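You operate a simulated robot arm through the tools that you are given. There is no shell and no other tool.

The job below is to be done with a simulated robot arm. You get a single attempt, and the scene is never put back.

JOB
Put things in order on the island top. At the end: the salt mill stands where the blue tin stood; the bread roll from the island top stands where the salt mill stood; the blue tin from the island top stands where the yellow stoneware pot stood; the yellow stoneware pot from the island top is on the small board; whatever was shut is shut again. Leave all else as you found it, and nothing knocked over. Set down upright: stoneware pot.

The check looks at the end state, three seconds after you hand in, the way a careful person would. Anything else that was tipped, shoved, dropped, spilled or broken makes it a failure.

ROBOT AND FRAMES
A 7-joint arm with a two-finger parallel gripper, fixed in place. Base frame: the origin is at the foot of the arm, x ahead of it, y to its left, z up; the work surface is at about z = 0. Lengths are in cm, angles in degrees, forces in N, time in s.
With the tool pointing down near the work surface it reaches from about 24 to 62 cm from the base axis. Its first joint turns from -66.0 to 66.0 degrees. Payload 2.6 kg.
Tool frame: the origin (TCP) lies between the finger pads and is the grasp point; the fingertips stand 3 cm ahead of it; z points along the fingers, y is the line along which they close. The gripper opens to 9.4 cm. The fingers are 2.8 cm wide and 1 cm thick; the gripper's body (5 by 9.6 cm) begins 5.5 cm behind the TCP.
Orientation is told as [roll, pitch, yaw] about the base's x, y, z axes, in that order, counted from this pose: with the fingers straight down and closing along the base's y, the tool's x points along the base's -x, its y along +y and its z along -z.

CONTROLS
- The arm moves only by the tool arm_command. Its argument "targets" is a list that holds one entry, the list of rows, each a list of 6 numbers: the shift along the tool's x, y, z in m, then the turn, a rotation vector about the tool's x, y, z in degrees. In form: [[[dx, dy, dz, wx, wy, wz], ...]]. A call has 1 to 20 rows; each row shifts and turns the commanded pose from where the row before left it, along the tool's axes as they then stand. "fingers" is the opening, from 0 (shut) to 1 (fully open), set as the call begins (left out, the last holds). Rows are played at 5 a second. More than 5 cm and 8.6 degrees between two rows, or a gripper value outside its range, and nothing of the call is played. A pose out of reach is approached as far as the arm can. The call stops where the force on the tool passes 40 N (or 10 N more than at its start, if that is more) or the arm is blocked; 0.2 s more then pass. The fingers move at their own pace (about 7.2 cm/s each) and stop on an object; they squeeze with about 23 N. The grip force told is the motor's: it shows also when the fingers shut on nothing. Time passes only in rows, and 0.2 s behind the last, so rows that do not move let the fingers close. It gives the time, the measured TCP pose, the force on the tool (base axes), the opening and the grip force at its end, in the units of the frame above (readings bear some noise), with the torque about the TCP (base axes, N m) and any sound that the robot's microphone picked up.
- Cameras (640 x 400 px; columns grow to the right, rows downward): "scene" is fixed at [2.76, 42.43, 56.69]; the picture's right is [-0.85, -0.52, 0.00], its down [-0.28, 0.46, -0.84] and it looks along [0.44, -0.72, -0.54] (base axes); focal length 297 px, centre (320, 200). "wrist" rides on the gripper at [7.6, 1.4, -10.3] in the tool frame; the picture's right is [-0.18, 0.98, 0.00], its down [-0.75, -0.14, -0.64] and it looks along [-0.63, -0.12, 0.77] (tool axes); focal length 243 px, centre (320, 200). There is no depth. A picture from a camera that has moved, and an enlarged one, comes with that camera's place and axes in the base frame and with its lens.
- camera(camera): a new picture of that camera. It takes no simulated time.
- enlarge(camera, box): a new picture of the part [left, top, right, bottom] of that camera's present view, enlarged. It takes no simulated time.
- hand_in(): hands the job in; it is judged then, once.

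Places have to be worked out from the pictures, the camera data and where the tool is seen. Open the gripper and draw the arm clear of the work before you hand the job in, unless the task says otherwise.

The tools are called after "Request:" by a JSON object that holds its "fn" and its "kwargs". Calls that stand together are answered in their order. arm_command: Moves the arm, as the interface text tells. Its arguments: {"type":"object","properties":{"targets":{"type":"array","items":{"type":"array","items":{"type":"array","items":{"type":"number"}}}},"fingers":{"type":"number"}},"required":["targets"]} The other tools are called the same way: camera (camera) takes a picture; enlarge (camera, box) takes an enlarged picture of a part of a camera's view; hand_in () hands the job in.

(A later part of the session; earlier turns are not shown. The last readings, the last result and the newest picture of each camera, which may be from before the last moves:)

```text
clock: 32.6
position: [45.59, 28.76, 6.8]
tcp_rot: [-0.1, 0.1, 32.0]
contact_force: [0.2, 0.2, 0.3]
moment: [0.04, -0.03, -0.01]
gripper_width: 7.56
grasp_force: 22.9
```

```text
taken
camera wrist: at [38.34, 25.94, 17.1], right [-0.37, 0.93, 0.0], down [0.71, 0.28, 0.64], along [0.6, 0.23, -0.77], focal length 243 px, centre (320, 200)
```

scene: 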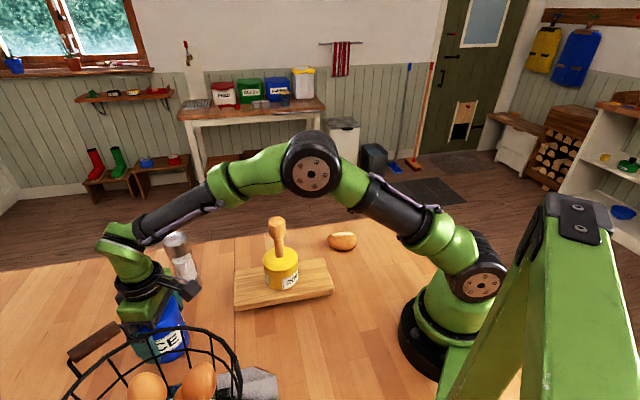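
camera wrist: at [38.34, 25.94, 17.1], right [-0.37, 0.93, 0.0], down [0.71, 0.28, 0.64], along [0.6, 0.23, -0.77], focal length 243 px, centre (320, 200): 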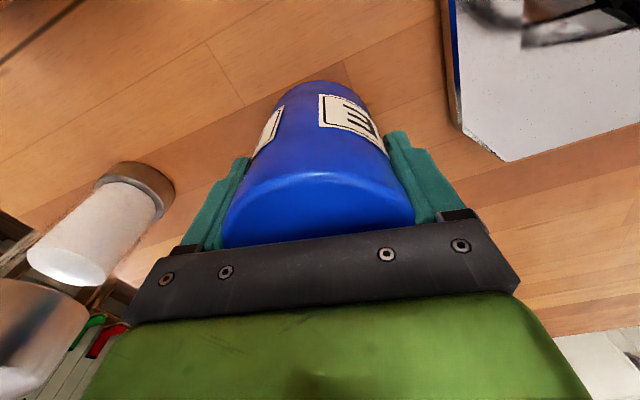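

The tin is gripped (7.56 cm, 23 N) at (45.6,28.8), which I note as the tin's original place. I lift it straight up.

Request:
{"fn": "arm_command", "kwargs": {"targets": [[[0, 0, -0.005, 0, 0, 0], [0, 0, -0.01, 0, 0, 0], [0, 0, -0.015, 0, 0, 0], [0, 0, -0.02, 0, 0, 0], [0, 0, -0.02, 0, 0, 0], [0, 0, -0.02, 0, 0, 0], [0, 0, 0, 0, 0, 0]]], "fingers": 0}}

Request:
{"fn": "camera", "kwargs": {"camera": "scene"}}

Request:
{"fn": "camera", "kwargs": {"camera": "wrist"}}

```text
clock: 34.2
position: [45.58, 28.83, 15.75]
tcp_rot: [0.0, -0.1, 32.2]
contact_force: [-0.6, -0.1, -2.7]
moment: [0.0, 0.03, 0.02]
gripper_width: 7.53
grasp_force: 23.2
```

```text
taken
```

scene: 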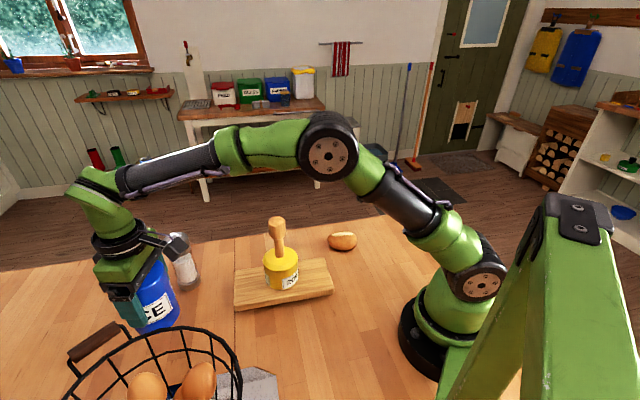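

```text
taken
camera wrist: at [38.42, 25.87, 26.01], right [-0.37, 0.93, 0.0], down [0.71, 0.28, 0.64], along [0.6, 0.23, -0.77], focal length 243 px, centre (320, 200)
```

wrist: 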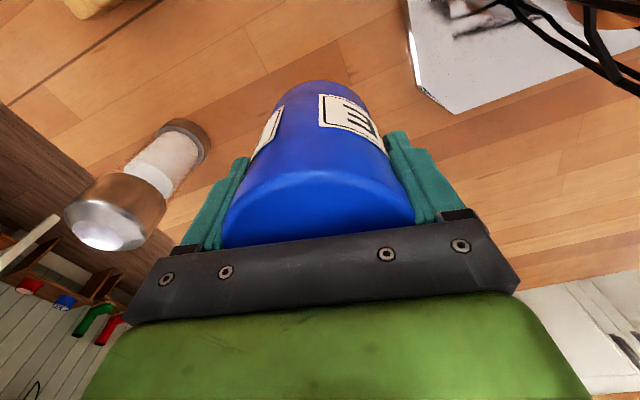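

The tin is securely held (2.7 N). I raise it to z≈27 and carry it around the far side of the pot, turning the tool on the way.

Request:
{"fn": "arm_command", "kwargs": {"targets": [[[0, 0, -0.02, 0, 0, 0], [0, 0, -0.025, 0, 0, 0], [0, 0, -0.025, 0, 0, 0], [0, 0, -0.025, 0, 0, 0], [0, 0, -0.018, 0, 0, 0], [0.0055, -0.0107, 0, 0, 0, 0], [0.011, -0.0214, 0, 0, 0, 0], [0.011, -0.0214, 0, 0, 0, 0], [0.011, -0.0214, 0, 0, 0, 0], [0.011, -0.0214, 0, 0, 0, 0], [0.011, -0.0214, 0, 0, 0, 0], [0.011, -0.0214, 0, 0, 0, 0], [0.011, -0.0214, 0, 0, 0, 0], [0.011, -0.0214, 0, 0, 0, 0], [0.011, -0.0214, 0, 0, 0, 0], [0.011, -0.0214, 0, 0, 0, 0], [0.011, -0.0214, 0, 0, 0, 0], [0.0055, -0.0107, 0, 0, 0, 0], [0, 0, 0, 0, 0, 0]]], "fingers": 0}}

Request:
{"fn": "camera", "kwargs": {"camera": "scene"}}

```text
clock: 38.2
position: [48.12, -0.01, 27.16]
tcp_rot: [0.0, 0.0, 32.1]
contact_force: [0.2, 0.5, -1.3]
moment: [0.0, -0.03, 0.03]
gripper_width: 7.55
grasp_force: 22.8
```

```text
taken
```

scene: 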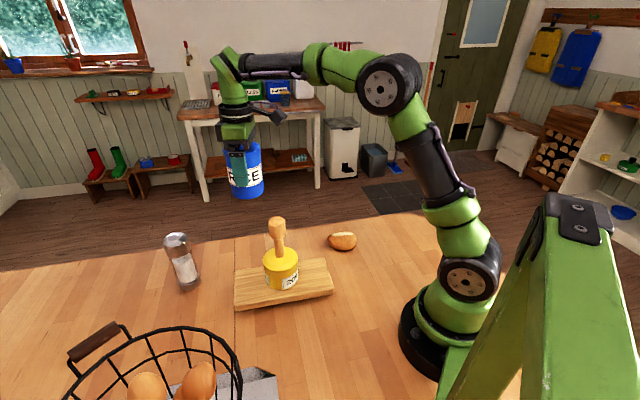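

The tin passed everything safely. I rotate the tool to yaw ≈ -57° and go on to above the pot's old place.

Request:
{"fn": "arm_command", "kwargs": {"targets": [[[0, 0, 0, 0, 0, 5], [0, 0, 0, 0, 0, 8], [0, 0, 0, 0, 0, 8], [0, 0, 0, 0, 0, 8], [0, 0, 0, 0, 0, 8], [0, 0, 0, 0, 0, 8], [0, 0, 0, 0, 0, 8], [0, 0, 0, 0, 0, 8], [0, 0, 0, 0, 0, 8], [0, 0, 0, 0, 0, 8], [0, 0, 0, 0, 0, 8], [0, 0, 0, 0, 0, 4.5], [0, 0, 0, 0, 0, 0]]], "fingers": 0}}

Request:
{"fn": "arm_command", "kwargs": {"targets": [[[-0.002, -0.0126, 0, 0, 0, 0], [-0.0041, -0.0252, 0, 0, 0, 0], [-0.0041, -0.0252, 0, 0, 0, 0], [-0.0041, -0.0252, 0, 0, 0, 0], [-0.0041, -0.0252, 0, 0, 0, 0], [-0.0041, -0.0252, 0, 0, 0, 0], [-0.0041, -0.0252, 0, 0, 0, 0], [-0.0041, -0.0252, 0, 0, 0, 0], [-0.0041, -0.0252, 0, 0, 0, 0], [-0.0041, -0.0252, 0, 0, 0, 0], [-0.0041, -0.0252, 0, 0, 0, 0], [-0.0041, -0.0252, 0, 0, 0, 0], [-0.0041, -0.0252, 0, 0, 0, 0], [-0.0041, -0.0252, 0, 0, 0, 0], [-0.0041, -0.0252, 0, 0, 0, 0], [-0.0041, -0.0252, 0, 0, 0, 0], [-0.002, -0.0126, 0, 0, 0, 0], [0, 0, 0, 0, 0, 0]]], "fingers": 0}}

Request:
{"fn": "camera", "kwargs": {"camera": "scene"}}

Request:
{"fn": "camera", "kwargs": {"camera": "wrist"}}

```text
clock: 41.0
position: [48.19, 0.02, 27.26]
tcp_rot: [0.0, 0.0, -57.6]
contact_force: [-0.5, -1.1, -2.5]
moment: [0.01, -0.02, 0.02]
gripper_width: 7.55
grasp_force: 22.8
```

```text
clock: 44.8
position: [17.67, -27.06, 27.36]
tcp_rot: [0.0, 0.0, -57.5]
contact_force: [0.4, 0.6, -2.8]
moment: [0.04, 0.03, -0.03]
gripper_width: 7.58
grasp_force: 23.3
```

```text
taken
```

scene: 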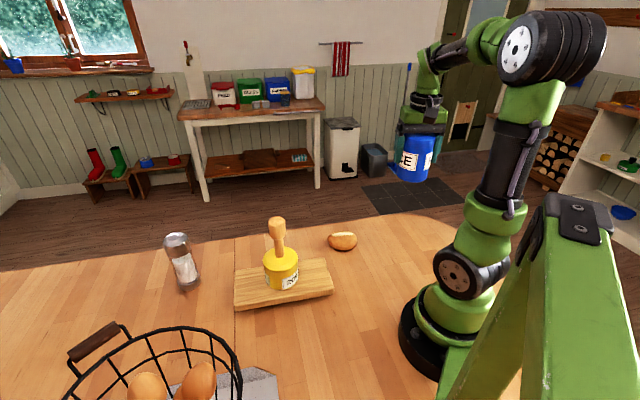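

```text
taken
camera wrist: at [14.79, -19.89, 37.58], right [0.93, 0.37, 0.0], down [0.29, -0.71, 0.64], along [0.24, -0.6, -0.77], focal length 243 px, centre (320, 200)
```

wrist: 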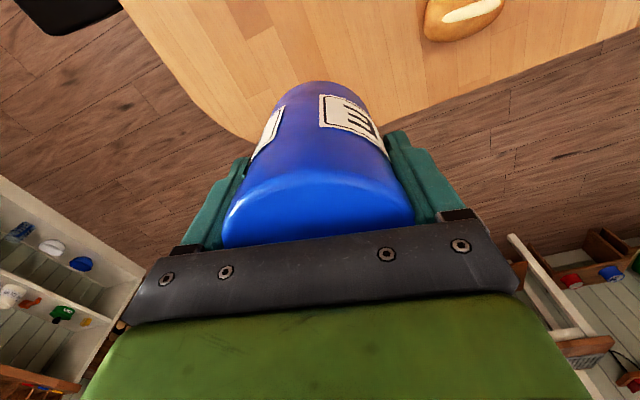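

The tin is right above the pot's old place (17.7,-27.1). I lower it to about 1 cm above the surface.

Request:
{"fn": "arm_command", "kwargs": {"targets": [[[0, -0.0005, 0.01, 0, 0, 0], [0, 0, 0.02, 0, 0, 0], [0, 0, 0.02, 0, 0, 0], [0, 0, 0.02, 0, 0, 0], [0, 0, 0.02, 0, 0, 0], [0, 0, 0.02, 0, 0, 0], [0, 0, 0.02, 0, 0, 0], [0, 0, 0.02, 0, 0, 0], [0, 0, 0.02, 0, 0, 0], [0, 0, 0.015, 0, 0, 0], [0, 0, 0.01, 0, 0, 0], [0, 0, 0, 0, 0, 0]]], "fingers": 0}}

Request:
{"fn": "enlarge", "kwargs": {"camera": "scene", "box": [340, 160, 500, 260]}}

```text
clock: 47.4
position: [17.74, -27.18, 7.61]
tcp_rot: [0.0, 0.0, -57.5]
contact_force: [0.1, 0.6, -2.7]
moment: [-0.02, 0.02, 0.04]
gripper_width: 7.54
grasp_force: 23.3
```

```text
4.00 times, centred on (420, 210) of scene
camera zoom: at [2.76, 42.43, 56.69], right [-0.85, -0.52, 0.0], down [-0.28, 0.46, -0.84], along [0.44, -0.72, -0.54], focal length 1189 px, centre (-80, 160)
```

zoom: 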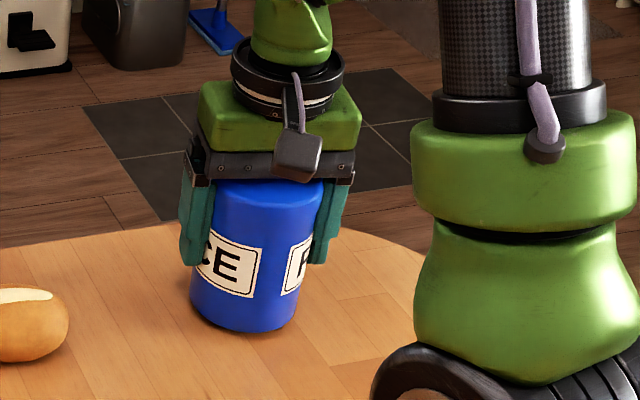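

About 0.8 cm remains. I lower in small steps toward contact.

Request:
{"fn": "arm_command", "kwargs": {"targets": [[[0, 0, 0.003, 0, 0, 0], [0, 0, 0.002, 0, 0, 0], [0, 0, 0.001, 0, 0, 0], [0, 0, 0, 0, 0, 0]]], "fingers": 0}}

Request:
{"fn": "arm_command", "kwargs": {"targets": [[[0, 0, 0.001, 0, 0, 0], [0, 0, 0, 0, 0, 0]]], "fingers": 0}}

```text
clock: 48.4
position: [17.61, -27.24, 7.02]
tcp_rot: [0.0, -0.1, -57.6]
contact_force: [-0.1, -0.8, -2.8]
moment: [-0.01, 0.01, 0.02]
gripper_width: 7.54
grasp_force: 22.7
```

```text
clock: 49.0
position: [17.76, -27.12, 7.07]
tcp_rot: [0.0, 0.1, -57.6]
contact_force: [-0.3, 0.3, -3.1]
moment: [-0.01, -0.03, 0.02]
gripper_width: 7.57
grasp_force: 22.6
```

Still hanging free (−3 N); I continue 1 mm at a time.

Request:
{"fn": "arm_command", "kwargs": {"targets": [[[0, 0, 0.001, 0, 0, 0], [0, 0, 0.0005, 0, 0, 0], [0, 0, 0, 0, 0, 0]]], "fingers": 0}}

```text
clock: 49.8
position: [17.78, -27.15, 6.78]
tcp_rot: [0.0, 0.1, -57.4]
contact_force: [0.9, -0.1, -2.5]
moment: [0.02, 0.05, 0.02]
gripper_width: 7.57
grasp_force: 23.1
```

Request:
{"fn": "arm_command", "kwargs": {"targets": [[[0, 0, 0.001, 0, 0, 0], [0, 0, 0, 0, 0, 0]]], "fingers": 0}}

```text
clock: 50.4
position: [17.74, -27.19, 6.75]
tcp_rot: [0.0, -0.2, -57.4]
contact_force: [3.7, 1.8, 13.9]
moment: [-0.15, 0.19, 0.0]
gripper_width: 7.58
grasp_force: 23.0
```

Contact (14 N) with the tin standing on the surface. I relax the press slightly, then open the fingers.

Request:
{"fn": "arm_command", "kwargs": {"targets": [[[0, 0, -0.001, 0, 0, 0], [0, 0, 0, 0, 0, 0]]], "fingers": 0}}

Request:
{"fn": "arm_command", "kwargs": {"targets": [[[0, 0, 0, 0, 0, 0], [0, 0, 0, 0, 0, 0], [0, 0, 0, 0, 0, 0], [0, 0, 0, 0, 0, 0]]], "fingers": 1}}

Request:
{"fn": "camera", "kwargs": {"camera": "wrist"}}

Request:
{"fn": "enlarge", "kwargs": {"camera": "scene", "box": [340, 160, 500, 260]}}

```text
clock: 51.0
position: [17.43, -27.15, 6.79]
tcp_rot: [0.0, 0.1, -57.5]
contact_force: [-0.6, 0.3, -1.1]
moment: [-0.11, -0.05, -0.04]
gripper_width: 7.53
grasp_force: 23.4
```

```text
clock: 52.0
position: [17.69, -27.09, 6.98]
tcp_rot: [-0.1, 0.1, -57.4]
contact_force: [-0.5, -0.1, 0.1]
moment: [0.01, -0.03, 0.02]
gripper_width: 9.39
grasp_force: 0.0
```

```text
taken
camera wrist: at [14.75, -20.02, 17.12], right [0.93, 0.37, 0.0], down [0.29, -0.71, 0.64], along [0.24, -0.6, -0.77], focal length 243 px, centre (320, 200)
```

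wrist: 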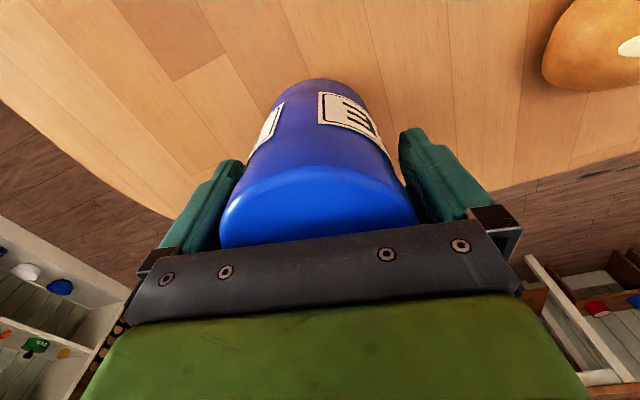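

```text
4.00 times, centred on (420, 210) of scene
camera zoom: at [2.76, 42.43, 56.69], right [-0.85, -0.52, 0.0], down [-0.28, 0.46, -0.84], along [0.44, -0.72, -0.54], focal length 1189 px, centre (-80, 160)
```

zoom: 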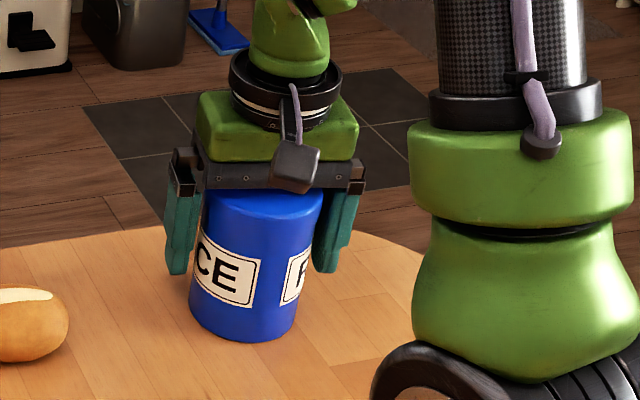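

The tin stands upright where the pot stood (base matches the pot's earlier image position). I rise straight up and travel toward the salt mill.

Request:
{"fn": "arm_command", "kwargs": {"targets": [[[0, 0, -0.01, 0, 0, 0], [0, 0, -0.02, 0, 0, 0], [0, 0, -0.02, 0, 0, 0], [0, 0, -0.03, 0, 0, 0], [0, 0, -0.04, 0, 0, 0], [0, 0, -0.04, 0, 0, 0], [0, 0, -0.04, 0, 0, 0], [0, 0, -0.03, 0, 0, 0], [0, 0, 0, 0, 0, 0]]], "fingers": 1}}

Request:
{"fn": "camera", "kwargs": {"camera": "wrist"}}

Request:
{"fn": "arm_command", "kwargs": {"targets": [[[0.0111, 0.0346, 0, 0, 0, 0], [0.0111, 0.0346, 0, 0, 0, 0], [0.0111, 0.0346, 0, 0, 0, 0], [0.0111, 0.0346, 0, 0, 0, 0], [0.0111, 0.0346, 0, 0, 0, 0], [0.0111, 0.0346, 0, 0, 0, 0], [0.0111, 0.0346, 0, 0, 0, 0], [0.0111, 0.0346, 0, 0, 0, 0], [0.0111, 0.0346, 0, 0, 0, 0], [0.0111, 0.0346, 0, 0, 0, 0], [0.0111, 0.0346, 0, 0, 0, 0], [0.0111, 0.0346, 0, 0, 0, 0], [0.0111, 0.0346, 0, 0, 0, 0], [0.0111, 0.0346, 0, 0, 0, 0], [0, 0, 0, 0, 0, 0]]], "fingers": 1}}

Request:
{"fn": "arm_command", "kwargs": {"targets": [[[0, 0, 0, 0, 0, -8.16], [0, 0, 0, 0, 0, -8.16], [0, 0, 0, 0, 0, -8.16], [0, 0, 0, 0, 0, -8.16], [0, 0, 0, 0, 0, -8.16], [0, 0, 0, 0, 0, -8.16], [0, 0, 0, 0, 0, -8.16], [0, 0, 0, 0, 0, -8.16], [0, 0, 0, 0, 0, -8.16], [0, 0, 0, 0, 0, 0]]], "fingers": 1}}

Request:
{"fn": "camera", "kwargs": {"camera": "wrist"}}

Request:
{"fn": "camera", "kwargs": {"camera": "scene"}}

```text
clock: 54.0
position: [17.71, -27.14, 29.76]
tcp_rot: [0.1, 0.0, -57.5]
contact_force: [-1.3, 0.3, -0.2]
moment: [0.02, 0.02, 0.02]
gripper_width: 9.43
grasp_force: 0.1
```

```text
taken
camera wrist: at [14.71, -20.0, 40.06], right [0.93, 0.37, 0.0], down [0.29, -0.71, 0.64], along [0.24, -0.6, -0.77], focal length 243 px, centre (320, 200)
```

wrist: 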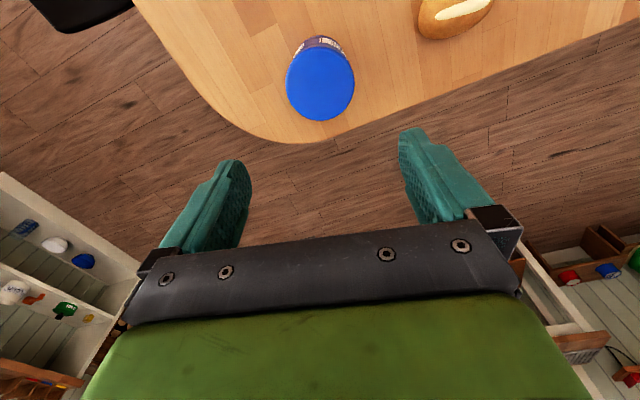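

```text
clock: 57.2
position: [50.01, 12.14, 29.75]
tcp_rot: [0.1, -0.1, -57.5]
contact_force: [1.0, 0.7, -0.1]
moment: [0.0, -0.01, -0.04]
gripper_width: 9.42
grasp_force: 0.1
```

```text
clock: 59.4
position: [50.19, 12.01, 29.78]
tcp_rot: [-0.1, 0.1, 16.0]
contact_force: [0.3, -0.1, 0.1]
moment: [-0.01, 0.03, -0.03]
gripper_width: 9.4
grasp_force: 0.2
```

```text
taken
camera wrist: at [42.4, 11.21, 40.09], right [-0.1, 1.0, 0.0], down [0.76, 0.07, 0.64], along [0.64, 0.06, -0.77], focal length 243 px, centre (320, 200)
```

wrist: 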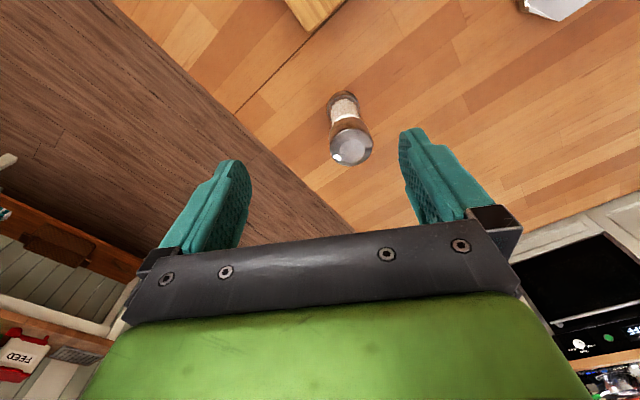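

```text
taken
```

scene: 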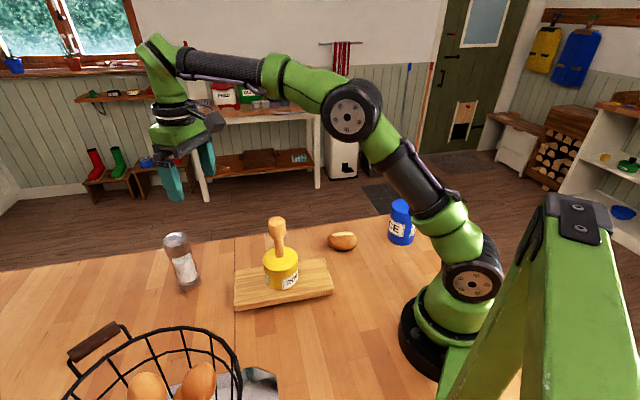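

The tin stands well at the pot's old spot. Now I enlarge the mill in the wrist view to locate it.

Request:
{"fn": "enlarge", "kwargs": {"camera": "wrist", "box": [290, 80, 418, 180]}}

Request:
{"fn": "enlarge", "kwargs": {"camera": "scene", "box": [130, 220, 240, 300]}}

```text
4.00 times, centred on (354, 130) of wrist
camera zoom: at [42.4, 11.21, 40.09], right [-0.1, 1.0, 0.0], down [0.76, 0.07, 0.64], along [0.64, 0.06, -0.77], focal length 970 px, centre (184, 480)
```

zoom: 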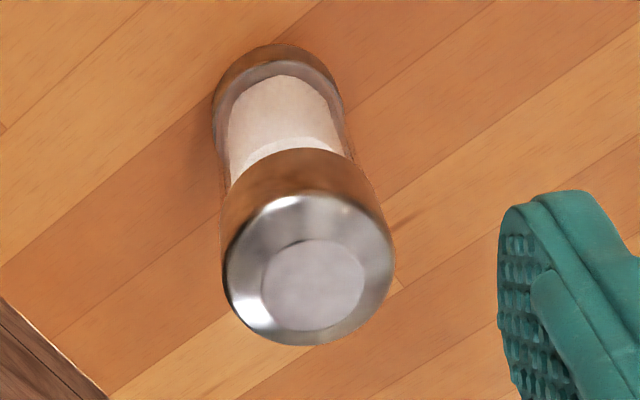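

```text
5.00 times, centred on (185, 260) of scene
camera zoom: at [2.76, 42.43, 56.69], right [-0.85, -0.52, 0.0], down [-0.28, 0.46, -0.84], along [0.44, -0.72, -0.54], focal length 1486 px, centre (995, -100)
```

zoom: 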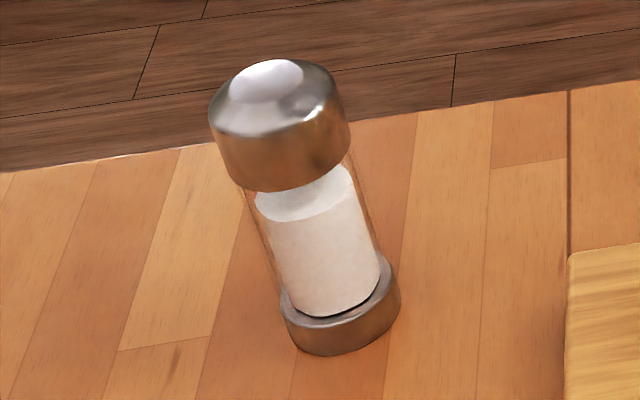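

The mill stands near (55.6,16.3), about 5.3 cm wide and 14.7 cm tall. I move above it and descend to z≈20 to check the alignment.

Request:
{"fn": "arm_command", "kwargs": {"targets": [[[-0.032, 0.0133, 0, 0, 0, 0], [-0.032, 0.0132, 0, 0, 0, 0], [0, 0, 0.03, 0, 0, 0], [0, 0, 0.03, 0, 0, 0], [0, 0, 0.03, 0, 0, 0], [0, 0, 0, 0, 0, 0]]], "fingers": 1}}

Request:
{"fn": "camera", "kwargs": {"camera": "wrist"}}

Request:
{"fn": "enlarge", "kwargs": {"camera": "scene", "box": [105, 190, 265, 290]}}

```text
clock: 60.8
position: [56.64, 16.89, 20.72]
tcp_rot: [-0.1, 0.0, 16.0]
contact_force: [0.3, 0.1, -1.1]
moment: [-0.02, -0.02, 0.02]
gripper_width: 9.39
grasp_force: 0.0
out of reach, approached as far as the arm can: row 2, 3, 4, 5
```

```text
taken
camera wrist: at [48.87, 16.15, 30.96], right [-0.09, 1.0, 0.0], down [0.76, 0.07, 0.64], along [0.64, 0.06, -0.77], focal length 243 px, centre (320, 200)
```

wrist: 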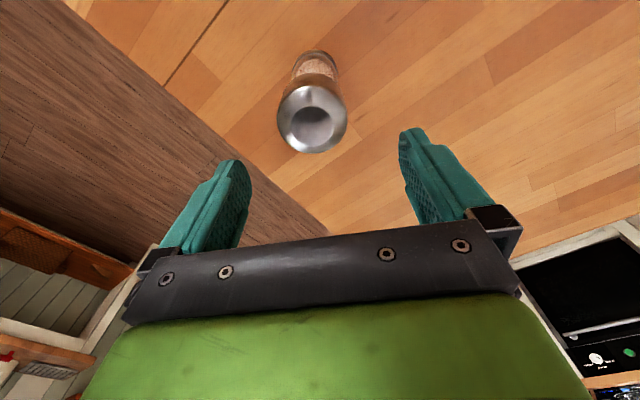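

```text
4.00 times, centred on (185, 240) of scene
camera zoom: at [2.76, 42.43, 56.69], right [-0.85, -0.52, 0.0], down [-0.28, 0.46, -0.84], along [0.44, -0.72, -0.54], focal length 1189 px, centre (860, 40)
```

zoom: 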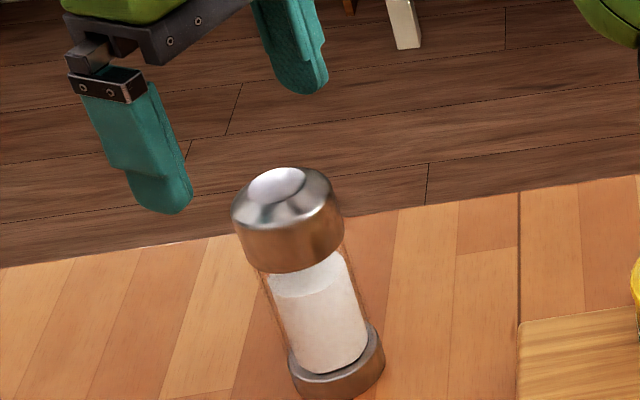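

The arm overshot outward (out-of-reach rows at that height), and the mill is now about 1.5 cm inward of the tool axis. I issue a small inward move and see how the measured pose responds.

Request:
{"fn": "arm_command", "kwargs": {"targets": [[[0.002, 0, 0, 0, 0, 0], [0, 0, 0, 0, 0, 0]]], "fingers": 1}}

```text
clock: 61.4
position: [56.53, 16.95, 20.92]
tcp_rot: [0.0, 0.3, 16.0]
contact_force: [-0.6, -0.4, 0.1]
moment: [0.04, -0.02, 0.01]
gripper_width: 9.39
grasp_force: 0.1
```

Request:
{"fn": "arm_command", "kwargs": {"targets": [[[0.007, -0.001, 0, 0, 0, 0], [0.006, -0.001, 0, 0, 0, 0], [0, 0, 0, 0, 0, 0]]], "fingers": 1}}

Request:
{"fn": "camera", "kwargs": {"camera": "wrist"}}

Request:
{"fn": "enlarge", "kwargs": {"camera": "scene", "box": [105, 190, 265, 290]}}

```text
clock: 62.2
position: [56.52, 16.64, 21.01]
tcp_rot: [0.1, 0.0, 15.9]
contact_force: [0.3, 0.3, 0.2]
moment: [-0.01, 0.0, 0.0]
gripper_width: 9.4
grasp_force: 0.1
out of reach, approached as far as the arm can: row 1, 2
```

```text
taken
camera wrist: at [48.81, 16.01, 31.27], right [-0.09, 1.0, 0.0], down [0.76, 0.07, 0.64], along [0.64, 0.06, -0.77], focal length 243 px, centre (320, 200)
```

wrist: 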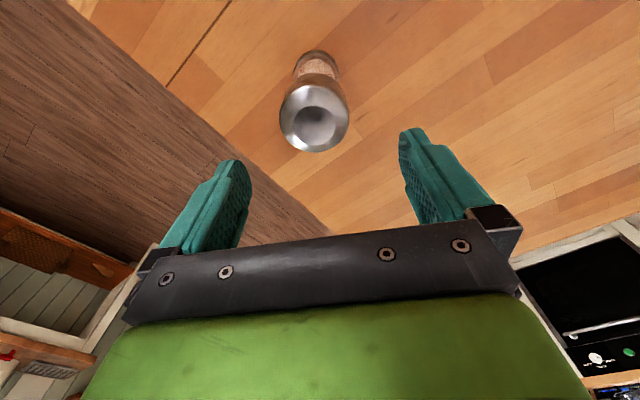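

```text
4.00 times, centred on (185, 240) of scene
camera zoom: at [2.76, 42.43, 56.69], right [-0.85, -0.52, 0.0], down [-0.28, 0.46, -0.84], along [0.44, -0.72, -0.54], focal length 1189 px, centre (860, 40)
```

zoom: 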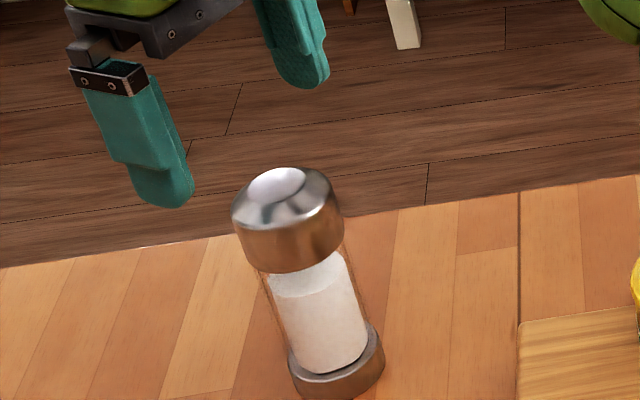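

The arm seems to sit near a reach or joint limit here. I move inward and up by a larger amount to get out of that posture and see how it responds.

Request:
{"fn": "arm_command", "kwargs": {"targets": [[[0.03, 0, 0, 0, 0, 0], [0.03, 0, 0, 0, 0, 0], [0, 0, 0, 0, 0, 0]]], "fingers": 1}}

Request:
{"fn": "camera", "kwargs": {"camera": "scene"}}

```text
clock: 63.0
position: [55.83, 16.83, 22.87]
tcp_rot: [0.0, 0.0, 15.9]
contact_force: [0.4, 0.5, 0.4]
moment: [-0.02, 0.01, 0.0]
gripper_width: 9.4
grasp_force: 0.1
out of reach, approached as far as the arm can: row 1, 2
```

```text
taken
```

scene: 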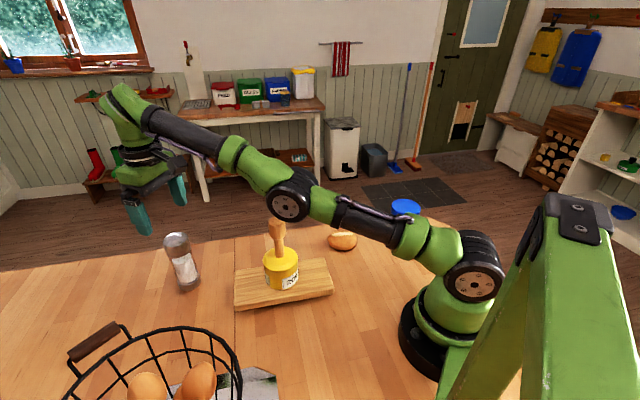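

The picture shows the elbow has flipped slightly below the shoulder–wrist line after full extension, near the pot. I must restore the elbow-up posture: I try a small tool tilt inward (4°, with matching 1.5 cm inward shift) which should drive the forearm down and the elbow up, and check closely.

Request:
{"fn": "arm_command", "kwargs": {"targets": [[[0.015, 0, 0, 0, 4, 0], [0, 0, 0, 0, 0, 0]]], "fingers": 1}}

Request:
{"fn": "camera", "kwargs": {"camera": "scene"}}

```text
clock: 63.6
position: [54.59, 16.23, 22.86]
tcp_rot: [0.0, 4.1, 16.0]
contact_force: [-0.6, -0.5, -0.1]
moment: [-0.04, 0.03, -0.05]
gripper_width: 9.4
grasp_force: 0.0
```

```text
taken
```

scene: 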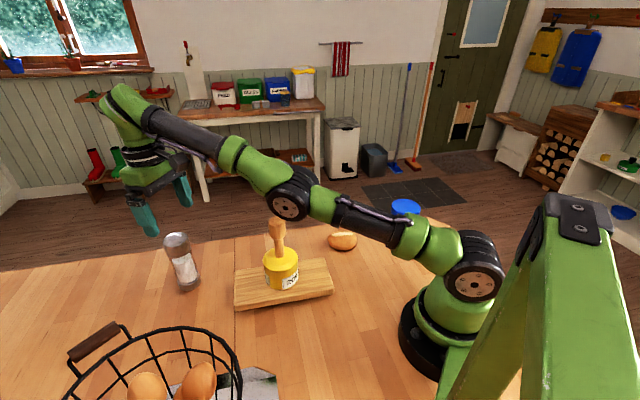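

The tilt was followed but the elbow did not change. I now push the target outward/up to straighten the arm fully, then look at which side the elbow settles.

Request:
{"fn": "arm_command", "kwargs": {"targets": [[[-0.015, 0, -0.007, 0, -4, 0], [-0.02, 0, -0.01, 0, 0, 0], [-0.02, 0, -0.01, 0, 0, 0], [0, 0, 0, 0, 0, 0]]], "fingers": 1}}

Request:
{"fn": "camera", "kwargs": {"camera": "scene"}}

```text
clock: 64.6
position: [55.85, 16.95, 23.22]
tcp_rot: [0.0, 0.0, 16.0]
contact_force: [0.6, 0.5, -0.2]
moment: [0.0, 0.03, -0.01]
gripper_width: 9.4
grasp_force: 0.2
out of reach, approached as far as the arm can: row 2, 3
```

```text
taken
```

scene: 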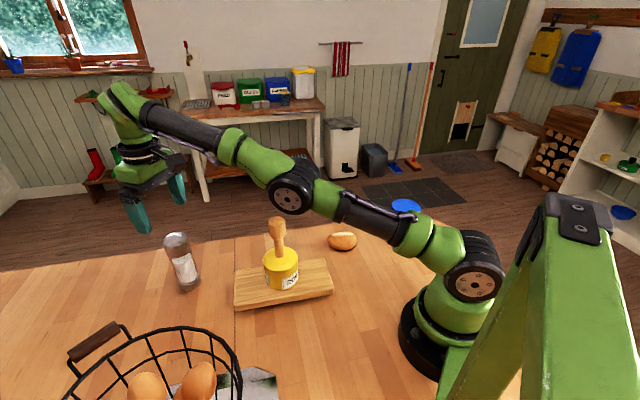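

The arm is now about straight. I command a small pure descent (1 cm) to see which way the elbow bends.

Request:
{"fn": "arm_command", "kwargs": {"targets": [[[0, 0, 0.01, 0, 0, 0], [0, 0, 0, 0, 0, 0]]], "fingers": 1}}

Request:
{"fn": "enlarge", "kwargs": {"camera": "scene", "box": [100, 60, 520, 320]}}

```text
clock: 65.2
position: [56.03, 17.01, 22.37]
tcp_rot: [0.0, 0.1, 16.0]
contact_force: [-0.2, 0.7, 0.2]
moment: [0.05, -0.01, 0.01]
gripper_width: 9.41
grasp_force: 0.0
```

```text
1.52 times, centred on (310, 190) of scene
camera zoom: at [2.76, 42.43, 56.69], right [-0.85, -0.52, 0.0], down [-0.28, 0.46, -0.84], along [0.44, -0.72, -0.54], focal length 453 px, centre (335, 215)
```

zoom: 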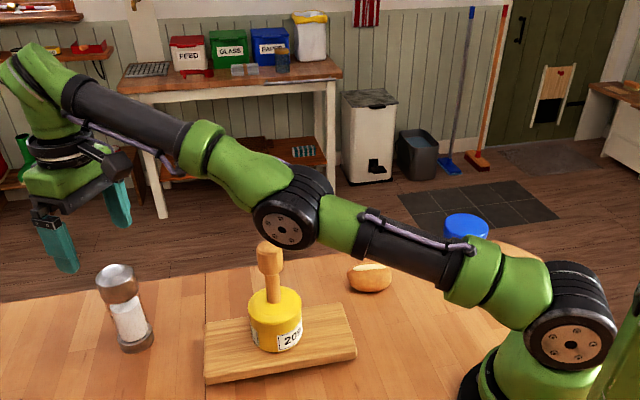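

The arm is still essentially straight at its maximum reach. I tilt the tool inward 24° while keeping the wrist in place, which should bring the elbow onto the upper side, then check.

Request:
{"fn": "arm_command", "kwargs": {"targets": [[[0.0295, 0, -0.002, 0, 8, 0], [0.0295, 0, -0.002, 0, 8, 0], [0.0295, 0, -0.002, 0, 8, 0], [0, 0, 0, 0, 0, 0]]], "fingers": 1}}

Request:
{"fn": "enlarge", "kwargs": {"camera": "scene", "box": [100, 60, 520, 320]}}

```text
clock: 66.2
position: [48.49, 14.9, 23.96]
tcp_rot: [0.0, 21.2, 16.0]
contact_force: [-0.1, -0.5, 0.1]
moment: [-0.06, -0.03, 0.02]
gripper_width: 9.4
grasp_force: 0.1
out of reach, approached as far as the arm can: row 3
```

```text
1.52 times, centred on (310, 190) of scene
camera zoom: at [2.76, 42.43, 56.69], right [-0.85, -0.52, 0.0], down [-0.28, 0.46, -0.84], along [0.44, -0.72, -0.54], focal length 453 px, centre (335, 215)
```

zoom: 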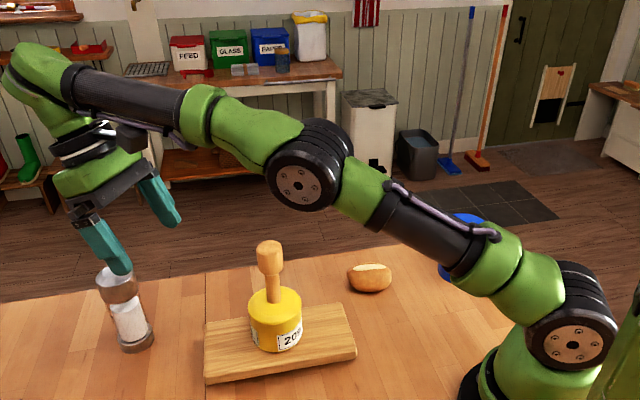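

The elbow is now clearly on the upper side. I tilt the tool back to vertical about the TCP, which also pulls the wrist inward and bends the elbow further up.

Request:
{"fn": "arm_command", "kwargs": {"targets": [[[0.005, 0, 0, 0, -5, 0], [0.005, 0, 0, 0, -5.3, 0], [0, 0, 0, 0, -5.3, 0], [0, 0, 0, 0, -5.6, 0], [0, 0, 0, 0, 0, 0]]], "fingers": 1}}

Request:
{"fn": "camera", "kwargs": {"camera": "scene"}}

```text
clock: 67.4
position: [47.58, 14.69, 24.11]
tcp_rot: [0.0, 2.7, 15.9]
contact_force: [0.9, -0.6, 0.2]
moment: [-0.01, 0.04, 0.0]
gripper_width: 9.4
grasp_force: 0.1
```

```text
taken
```

scene: 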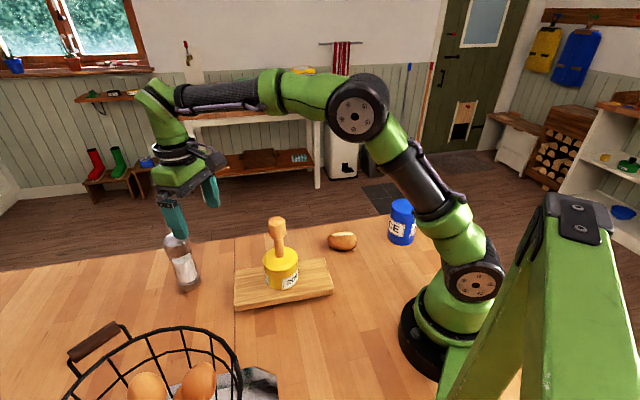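

Posture is back to elbow-up and nothing was touched. I level the tool, then descend here (inward of the mill) so I can approach the mill horizontally at low height, well within reach.

Request:
{"fn": "arm_command", "kwargs": {"targets": [[[0, 0, 0, 0, -2.75, 0], [0, -0.006, 0.02, 0, 0, 0], [0, 0, 0.025, 0, 0, 0], [0, 0, 0.025, 0, 0, 0], [0, 0, 0, 0, 0, 0]]], "fingers": 1}}

Request:
{"fn": "camera", "kwargs": {"camera": "wrist"}}

Request:
{"fn": "camera", "kwargs": {"camera": "scene"}}

```text
clock: 68.6
position: [47.83, 14.05, 17.13]
tcp_rot: [0.1, 0.0, 16.0]
contact_force: [-0.2, -0.2, -0.3]
moment: [0.01, 0.01, 0.0]
gripper_width: 9.4
grasp_force: 0.0
```

```text
taken
camera wrist: at [40.11, 13.27, 27.45], right [-0.09, 1.0, 0.0], down [0.76, 0.07, 0.64], along [0.64, 0.06, -0.77], focal length 243 px, centre (320, 200)
```

wrist: 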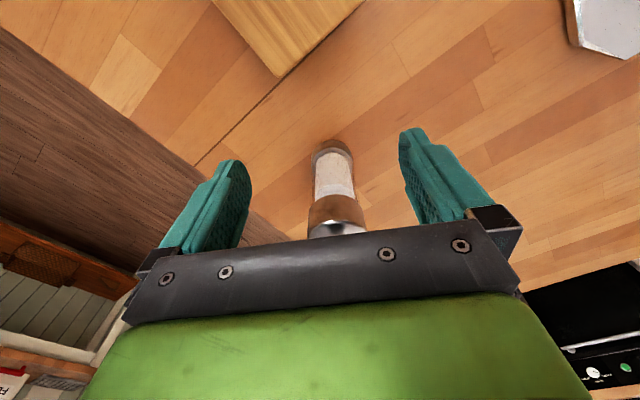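

```text
taken
```

scene: 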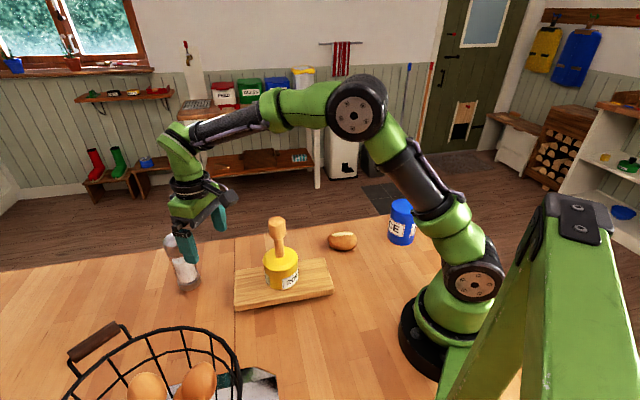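

The mill is centred laterally (≈0.1 cm) and about 7.3 cm ahead. I descend to z≈11.7 and move outward 5 cm so the open fingers begin to straddle it.

Request:
{"fn": "arm_command", "kwargs": {"targets": [[[0, 0.001, 0.025, 0, 0, 0], [0, 0, 0.029, 0, 0, 0], [0, 0, 0, 0, 0, 0]]], "fingers": 1}}

Request:
{"fn": "camera", "kwargs": {"camera": "wrist"}}

Request:
{"fn": "enlarge", "kwargs": {"camera": "scene", "box": [105, 200, 265, 300]}}

```text
clock: 69.4
position: [47.75, 14.1, 11.9]
tcp_rot: [0.0, 0.0, 16.0]
contact_force: [0.1, 0.0, -0.5]
moment: [0.02, -0.02, 0.0]
gripper_width: 9.41
grasp_force: 0.0
```

```text
taken
camera wrist: at [40.03, 13.27, 22.03], right [-0.09, 1.0, 0.0], down [0.76, 0.07, 0.64], along [0.64, 0.06, -0.77], focal length 243 px, centre (320, 200)
```

wrist: 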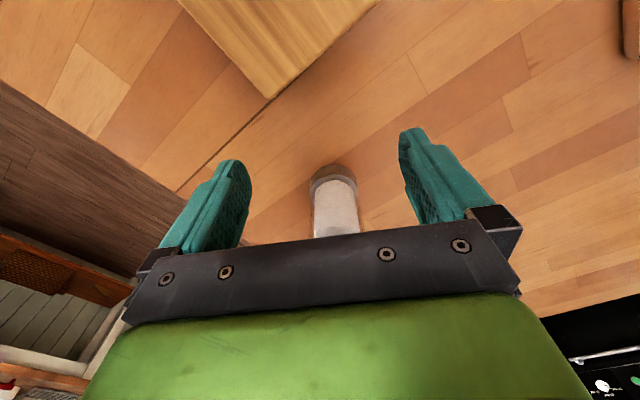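

```text
4.00 times, centred on (185, 250) of scene
camera zoom: at [2.76, 42.43, 56.69], right [-0.85, -0.52, 0.0], down [-0.28, 0.46, -0.84], along [0.44, -0.72, -0.54], focal length 1189 px, centre (860, 0)
```

zoom: 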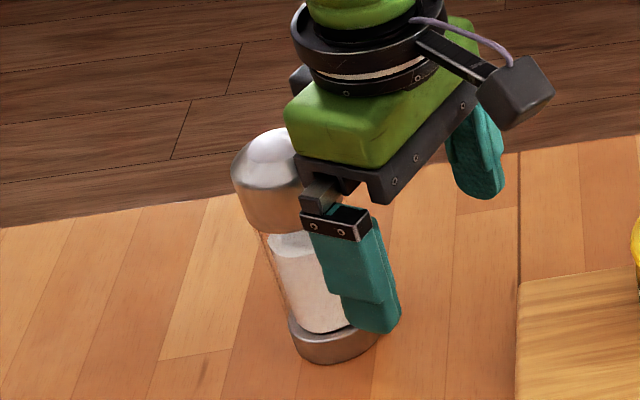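

Lateral offset remains ≈0.05 cm, distance ≈7.4 cm. I move outward 5 cm and re-check.

Request:
{"fn": "arm_command", "kwargs": {"targets": [[[-0.015, 0, 0, 0, 0, 0], [-0.02, 0, 0, 0, 0, 0], [-0.015, 0, 0, 0, 0, 0], [0, 0, 0, 0, 0, 0]]], "fingers": 1}}

Request:
{"fn": "camera", "kwargs": {"camera": "wrist"}}

Request:
{"fn": "camera", "kwargs": {"camera": "scene"}}

```text
clock: 70.4
position: [52.41, 15.64, 11.69]
tcp_rot: [0.0, 0.0, 16.0]
contact_force: [0.2, -0.3, -0.2]
moment: [0.02, 0.0, -0.01]
gripper_width: 9.41
grasp_force: 0.2
```

```text
taken
camera wrist: at [44.75, 14.81, 22.0], right [-0.09, 1.0, 0.0], down [0.76, 0.07, 0.64], along [0.64, 0.06, -0.77], focal length 243 px, centre (320, 200)
```

wrist: 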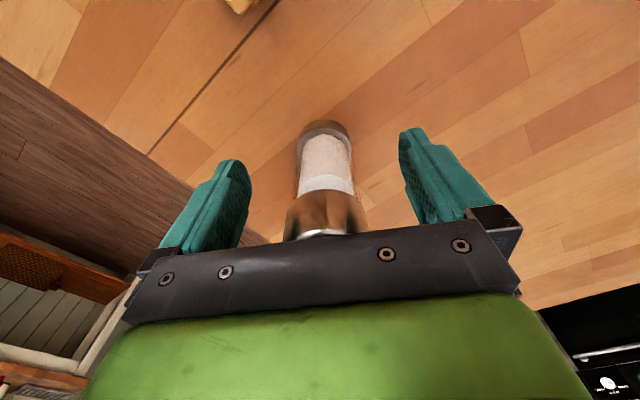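

```text
taken
```

scene: 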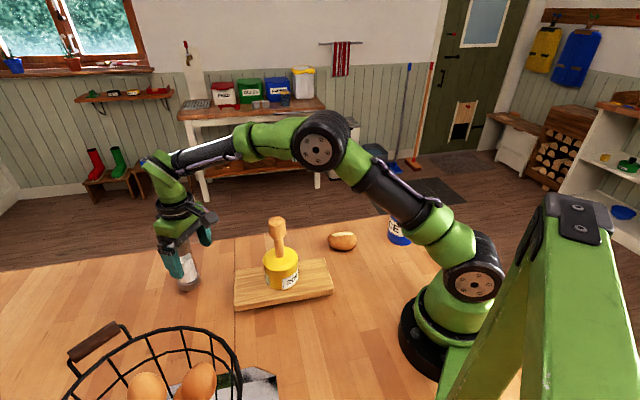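

The mill is between the fingers' approach line, about 2.8 cm further out. I advance 2.8 cm and check before closing.

Request:
{"fn": "arm_command", "kwargs": {"targets": [[[-0.014, 0, 0, 0, 0, 0], [-0.014, 0, 0, 0, 0, 0], [0, 0, 0, 0, 0, 0]]], "fingers": 1}}

Request:
{"fn": "camera", "kwargs": {"camera": "wrist"}}

Request:
{"fn": "enlarge", "kwargs": {"camera": "scene", "box": [105, 200, 265, 300]}}

```text
clock: 71.2
position: [55.27, 16.14, 11.7]
tcp_rot: [0.0, 0.1, 16.1]
contact_force: [0.0, -0.4, -0.5]
moment: [-0.01, 0.0, 0.02]
gripper_width: 9.39
grasp_force: 0.1
```

```text
taken
camera wrist: at [47.45, 15.51, 21.94], right [-0.09, 1.0, 0.0], down [0.76, 0.07, 0.64], along [0.64, 0.06, -0.77], focal length 243 px, centre (320, 200)
```

wrist: 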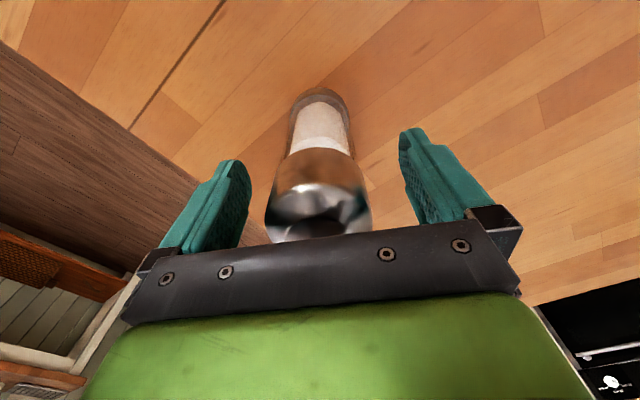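

```text
4.00 times, centred on (185, 250) of scene
camera zoom: at [2.76, 42.43, 56.69], right [-0.85, -0.52, 0.0], down [-0.28, 0.46, -0.84], along [0.44, -0.72, -0.54], focal length 1189 px, centre (860, 0)
```

zoom: 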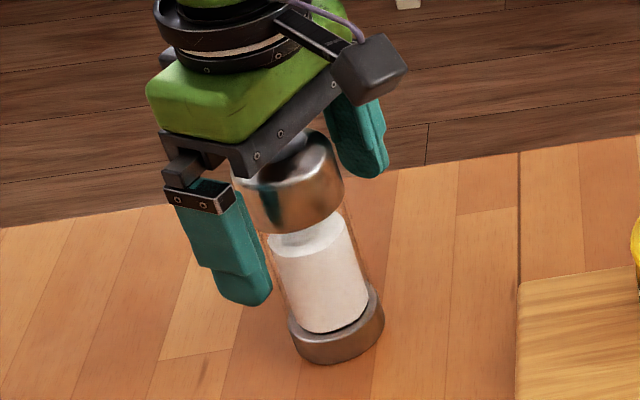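

Base ring suggests the mill is centred now; I enlarge the wrist view to verify the cap position.

Request:
{"fn": "enlarge", "kwargs": {"camera": "wrist", "box": [224, 70, 416, 250]}}

Request:
{"fn": "enlarge", "kwargs": {"camera": "scene", "box": [140, 215, 220, 265]}}

```text
2.22 times, centred on (320, 160) of wrist
camera zoom: at [47.45, 15.51, 21.94], right [-0.09, 1.0, 0.0], down [0.76, 0.07, 0.64], along [0.64, 0.06, -0.77], focal length 539 px, centre (320, 289)
```

zoom: 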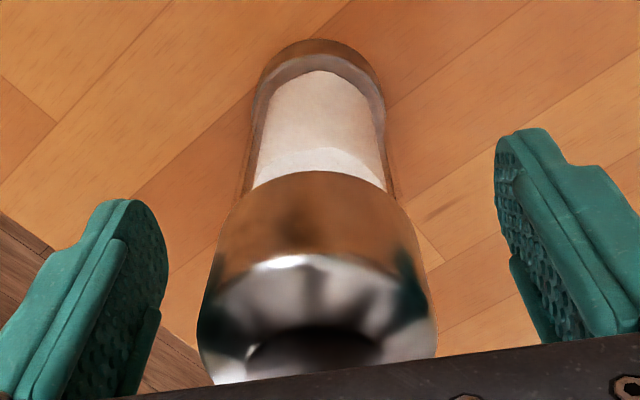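

```text
8.00 times, centred on (180, 240) of scene
camera zoom: at [2.76, 42.43, 56.69], right [-0.85, -0.52, 0.0], down [-0.28, 0.46, -0.84], along [0.44, -0.72, -0.54], focal length 2378 px, centre (1440, -120)
```

zoom: 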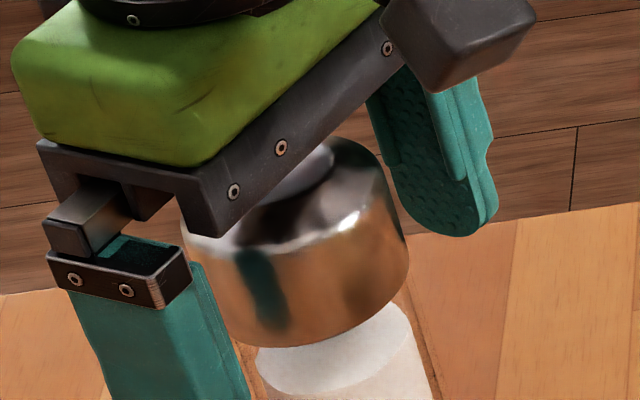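

The cap is centred between the pads (offset ≈0.15 cm). I close the gripper on the mill.

Request:
{"fn": "arm_command", "kwargs": {"targets": [[[0, 0, 0, 0, 0, 0], [0, 0, 0, 0, 0, 0], [0, 0, 0, 0, 0, 0], [0, 0, 0, 0, 0, 0], [0, 0, 0, 0, 0, 0]]], "fingers": 0}}

Request:
{"fn": "camera", "kwargs": {"camera": "wrist"}}

Request:
{"fn": "enlarge", "kwargs": {"camera": "scene", "box": [105, 200, 265, 300]}}

```text
clock: 72.4
position: [55.28, 16.22, 11.63]
tcp_rot: [0.0, -0.1, 16.0]
contact_force: [0.8, -0.7, 0.1]
moment: [-0.02, -0.06, 0.02]
gripper_width: 5.26
grasp_force: 23.2
```

```text
taken
camera wrist: at [47.44, 15.5, 21.93], right [-0.09, 1.0, 0.0], down [0.76, 0.07, 0.64], along [0.64, 0.06, -0.77], focal length 243 px, centre (320, 200)
```

wrist: 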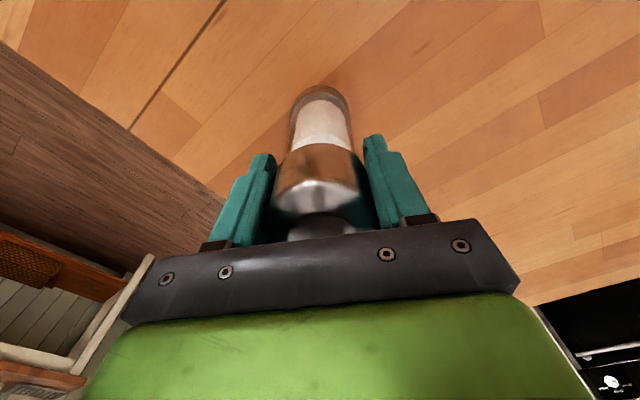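

```text
4.00 times, centred on (185, 250) of scene
camera zoom: at [2.76, 42.43, 56.69], right [-0.85, -0.52, 0.0], down [-0.28, 0.46, -0.84], along [0.44, -0.72, -0.54], focal length 1189 px, centre (860, 0)
```

zoom: 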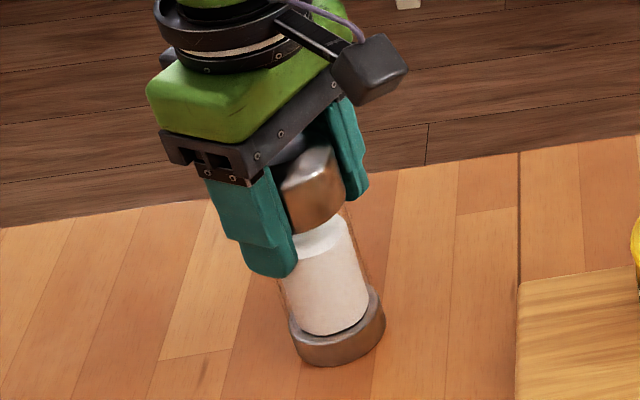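

The mill is held (5.26 cm) at (55.2,16.2), which I note as its original place. I lift it 3.5 cm and check.

Request:
{"fn": "arm_command", "kwargs": {"targets": [[[0, 0, -0.005, 0, 0, 0], [0, 0, -0.01, 0, 0, 0], [0, 0, -0.01, 0, 0, 0], [0, 0, -0.01, 0, 0, 0], [0, 0, 0, 0, 0, 0]]], "fingers": 0}}

Request:
{"fn": "camera", "kwargs": {"camera": "scene"}}

```text
clock: 73.6
position: [55.24, 16.44, 15.28]
tcp_rot: [0.0, 0.1, 16.0]
contact_force: [0.4, 1.0, -2.6]
moment: [0.01, 0.03, 0.03]
gripper_width: 5.19
grasp_force: 23.3
```

```text
taken
```

scene: 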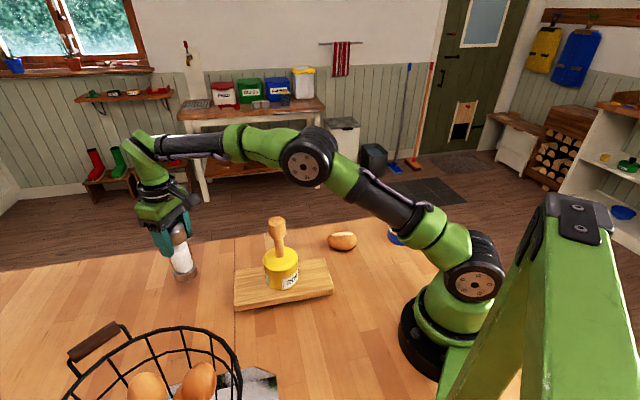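

The mill hangs upright (2.6 N) and the elbow stays up. I carry it over to the tin's old place at (45.6,28.8) and turn to yaw 32°.

Request:
{"fn": "arm_command", "kwargs": {"targets": [[[0.0073, 0.009, 0, 0, 0, 0], [0.0073, 0.0185, 0, 0, 0, 0], [0.0073, 0.0185, 0, 0, 0, 0], [0.0073, 0.0185, 0, 0, 0, 0], [0.0073, 0.0185, 0, 0, 0, 0], [0.0073, 0.0185, 0, 0, 0, 0], [0.0073, 0.0185, 0, 0, 0, 0], [0.0073, 0.0185, 0, 0, 0, 0], [0, 0.0075, 0, 0, 0, 0], [0, 0, 0, 0, 0, -4], [0, 0, 0, 0, 0, -6], [0, 0, 0, 0, 0, -6], [0, 0, 0, 0, 0, 0]]], "fingers": 0}}

Request:
{"fn": "camera", "kwargs": {"camera": "scene"}}

Request:
{"fn": "camera", "kwargs": {"camera": "wrist"}}

```text
clock: 76.4
position: [45.54, 28.81, 15.33]
tcp_rot: [-0.1, 0.1, 32.1]
contact_force: [0.4, -0.3, -2.6]
moment: [0.01, 0.0, -0.05]
gripper_width: 5.21
grasp_force: 23.4
```

```text
taken
```

scene: 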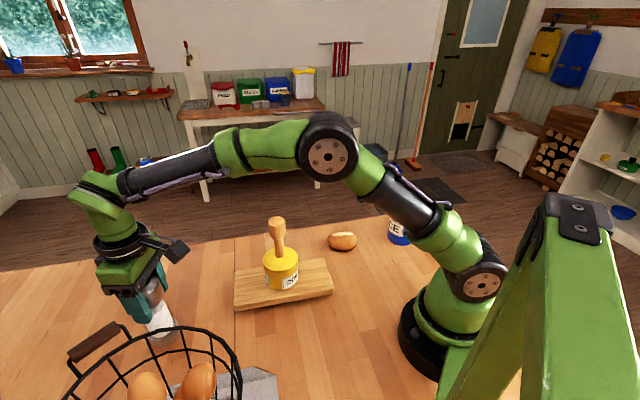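

```text
taken
camera wrist: at [38.33, 25.85, 25.49], right [-0.37, 0.93, 0.0], down [0.71, 0.28, 0.64], along [0.6, 0.23, -0.77], focal length 243 px, centre (320, 200)
```

wrist: 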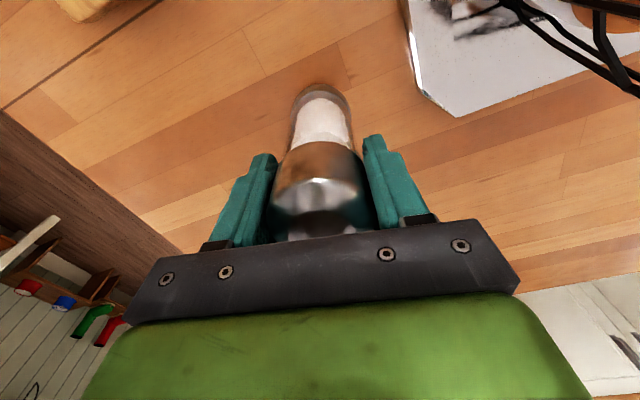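

Exactly over the tin's old place. I lower to just above contact (expected at z≈11.65).

Request:
{"fn": "arm_command", "kwargs": {"targets": [[[0, 0, 0.01, 0, 0, 0], [0, 0, 0.01, 0, 0, 0], [0, 0, 0.007, 0, 0, 0], [0, 0, 0.004, 0, 0, 0], [0, 0, 0.002, 0, 0, 0], [0, 0, 0, 0, 0, 0]]], "fingers": 0}}

Request:
{"fn": "arm_command", "kwargs": {"targets": [[[0, 0, 0.001, 0, 0, 0], [0, 0, 0.001, 0, 0, 0], [0, 0, 0, 0, 0, 0]]], "fingers": 0}}

```text
clock: 77.8
position: [45.59, 28.73, 12.02]
tcp_rot: [0.1, 0.1, 32.0]
contact_force: [0.3, -0.1, -2.4]
moment: [-0.02, 0.02, 0.0]
gripper_width: 5.21
grasp_force: 23.6
```

```text
clock: 78.6
position: [45.6, 28.72, 11.87]
tcp_rot: [0.0, 0.1, 32.1]
contact_force: [-0.2, 0.1, -3.7]
moment: [-0.01, -0.01, 0.0]
gripper_width: 5.17
grasp_force: 22.9
```

Still free; I continue in 1 mm steps.

Request:
{"fn": "arm_command", "kwargs": {"targets": [[[0, 0, 0.001, 0, 0, 0], [0, 0, 0.0005, 0, 0, 0], [0, 0, 0, 0, 0, 0]]], "fingers": 0}}

```text
clock: 79.4
position: [45.67, 28.8, 11.79]
tcp_rot: [0.0, 0.0, 32.0]
contact_force: [-1.0, -1.4, 2.5]
moment: [-0.16, 0.28, 0.01]
gripper_width: 5.2
grasp_force: 23.0
```

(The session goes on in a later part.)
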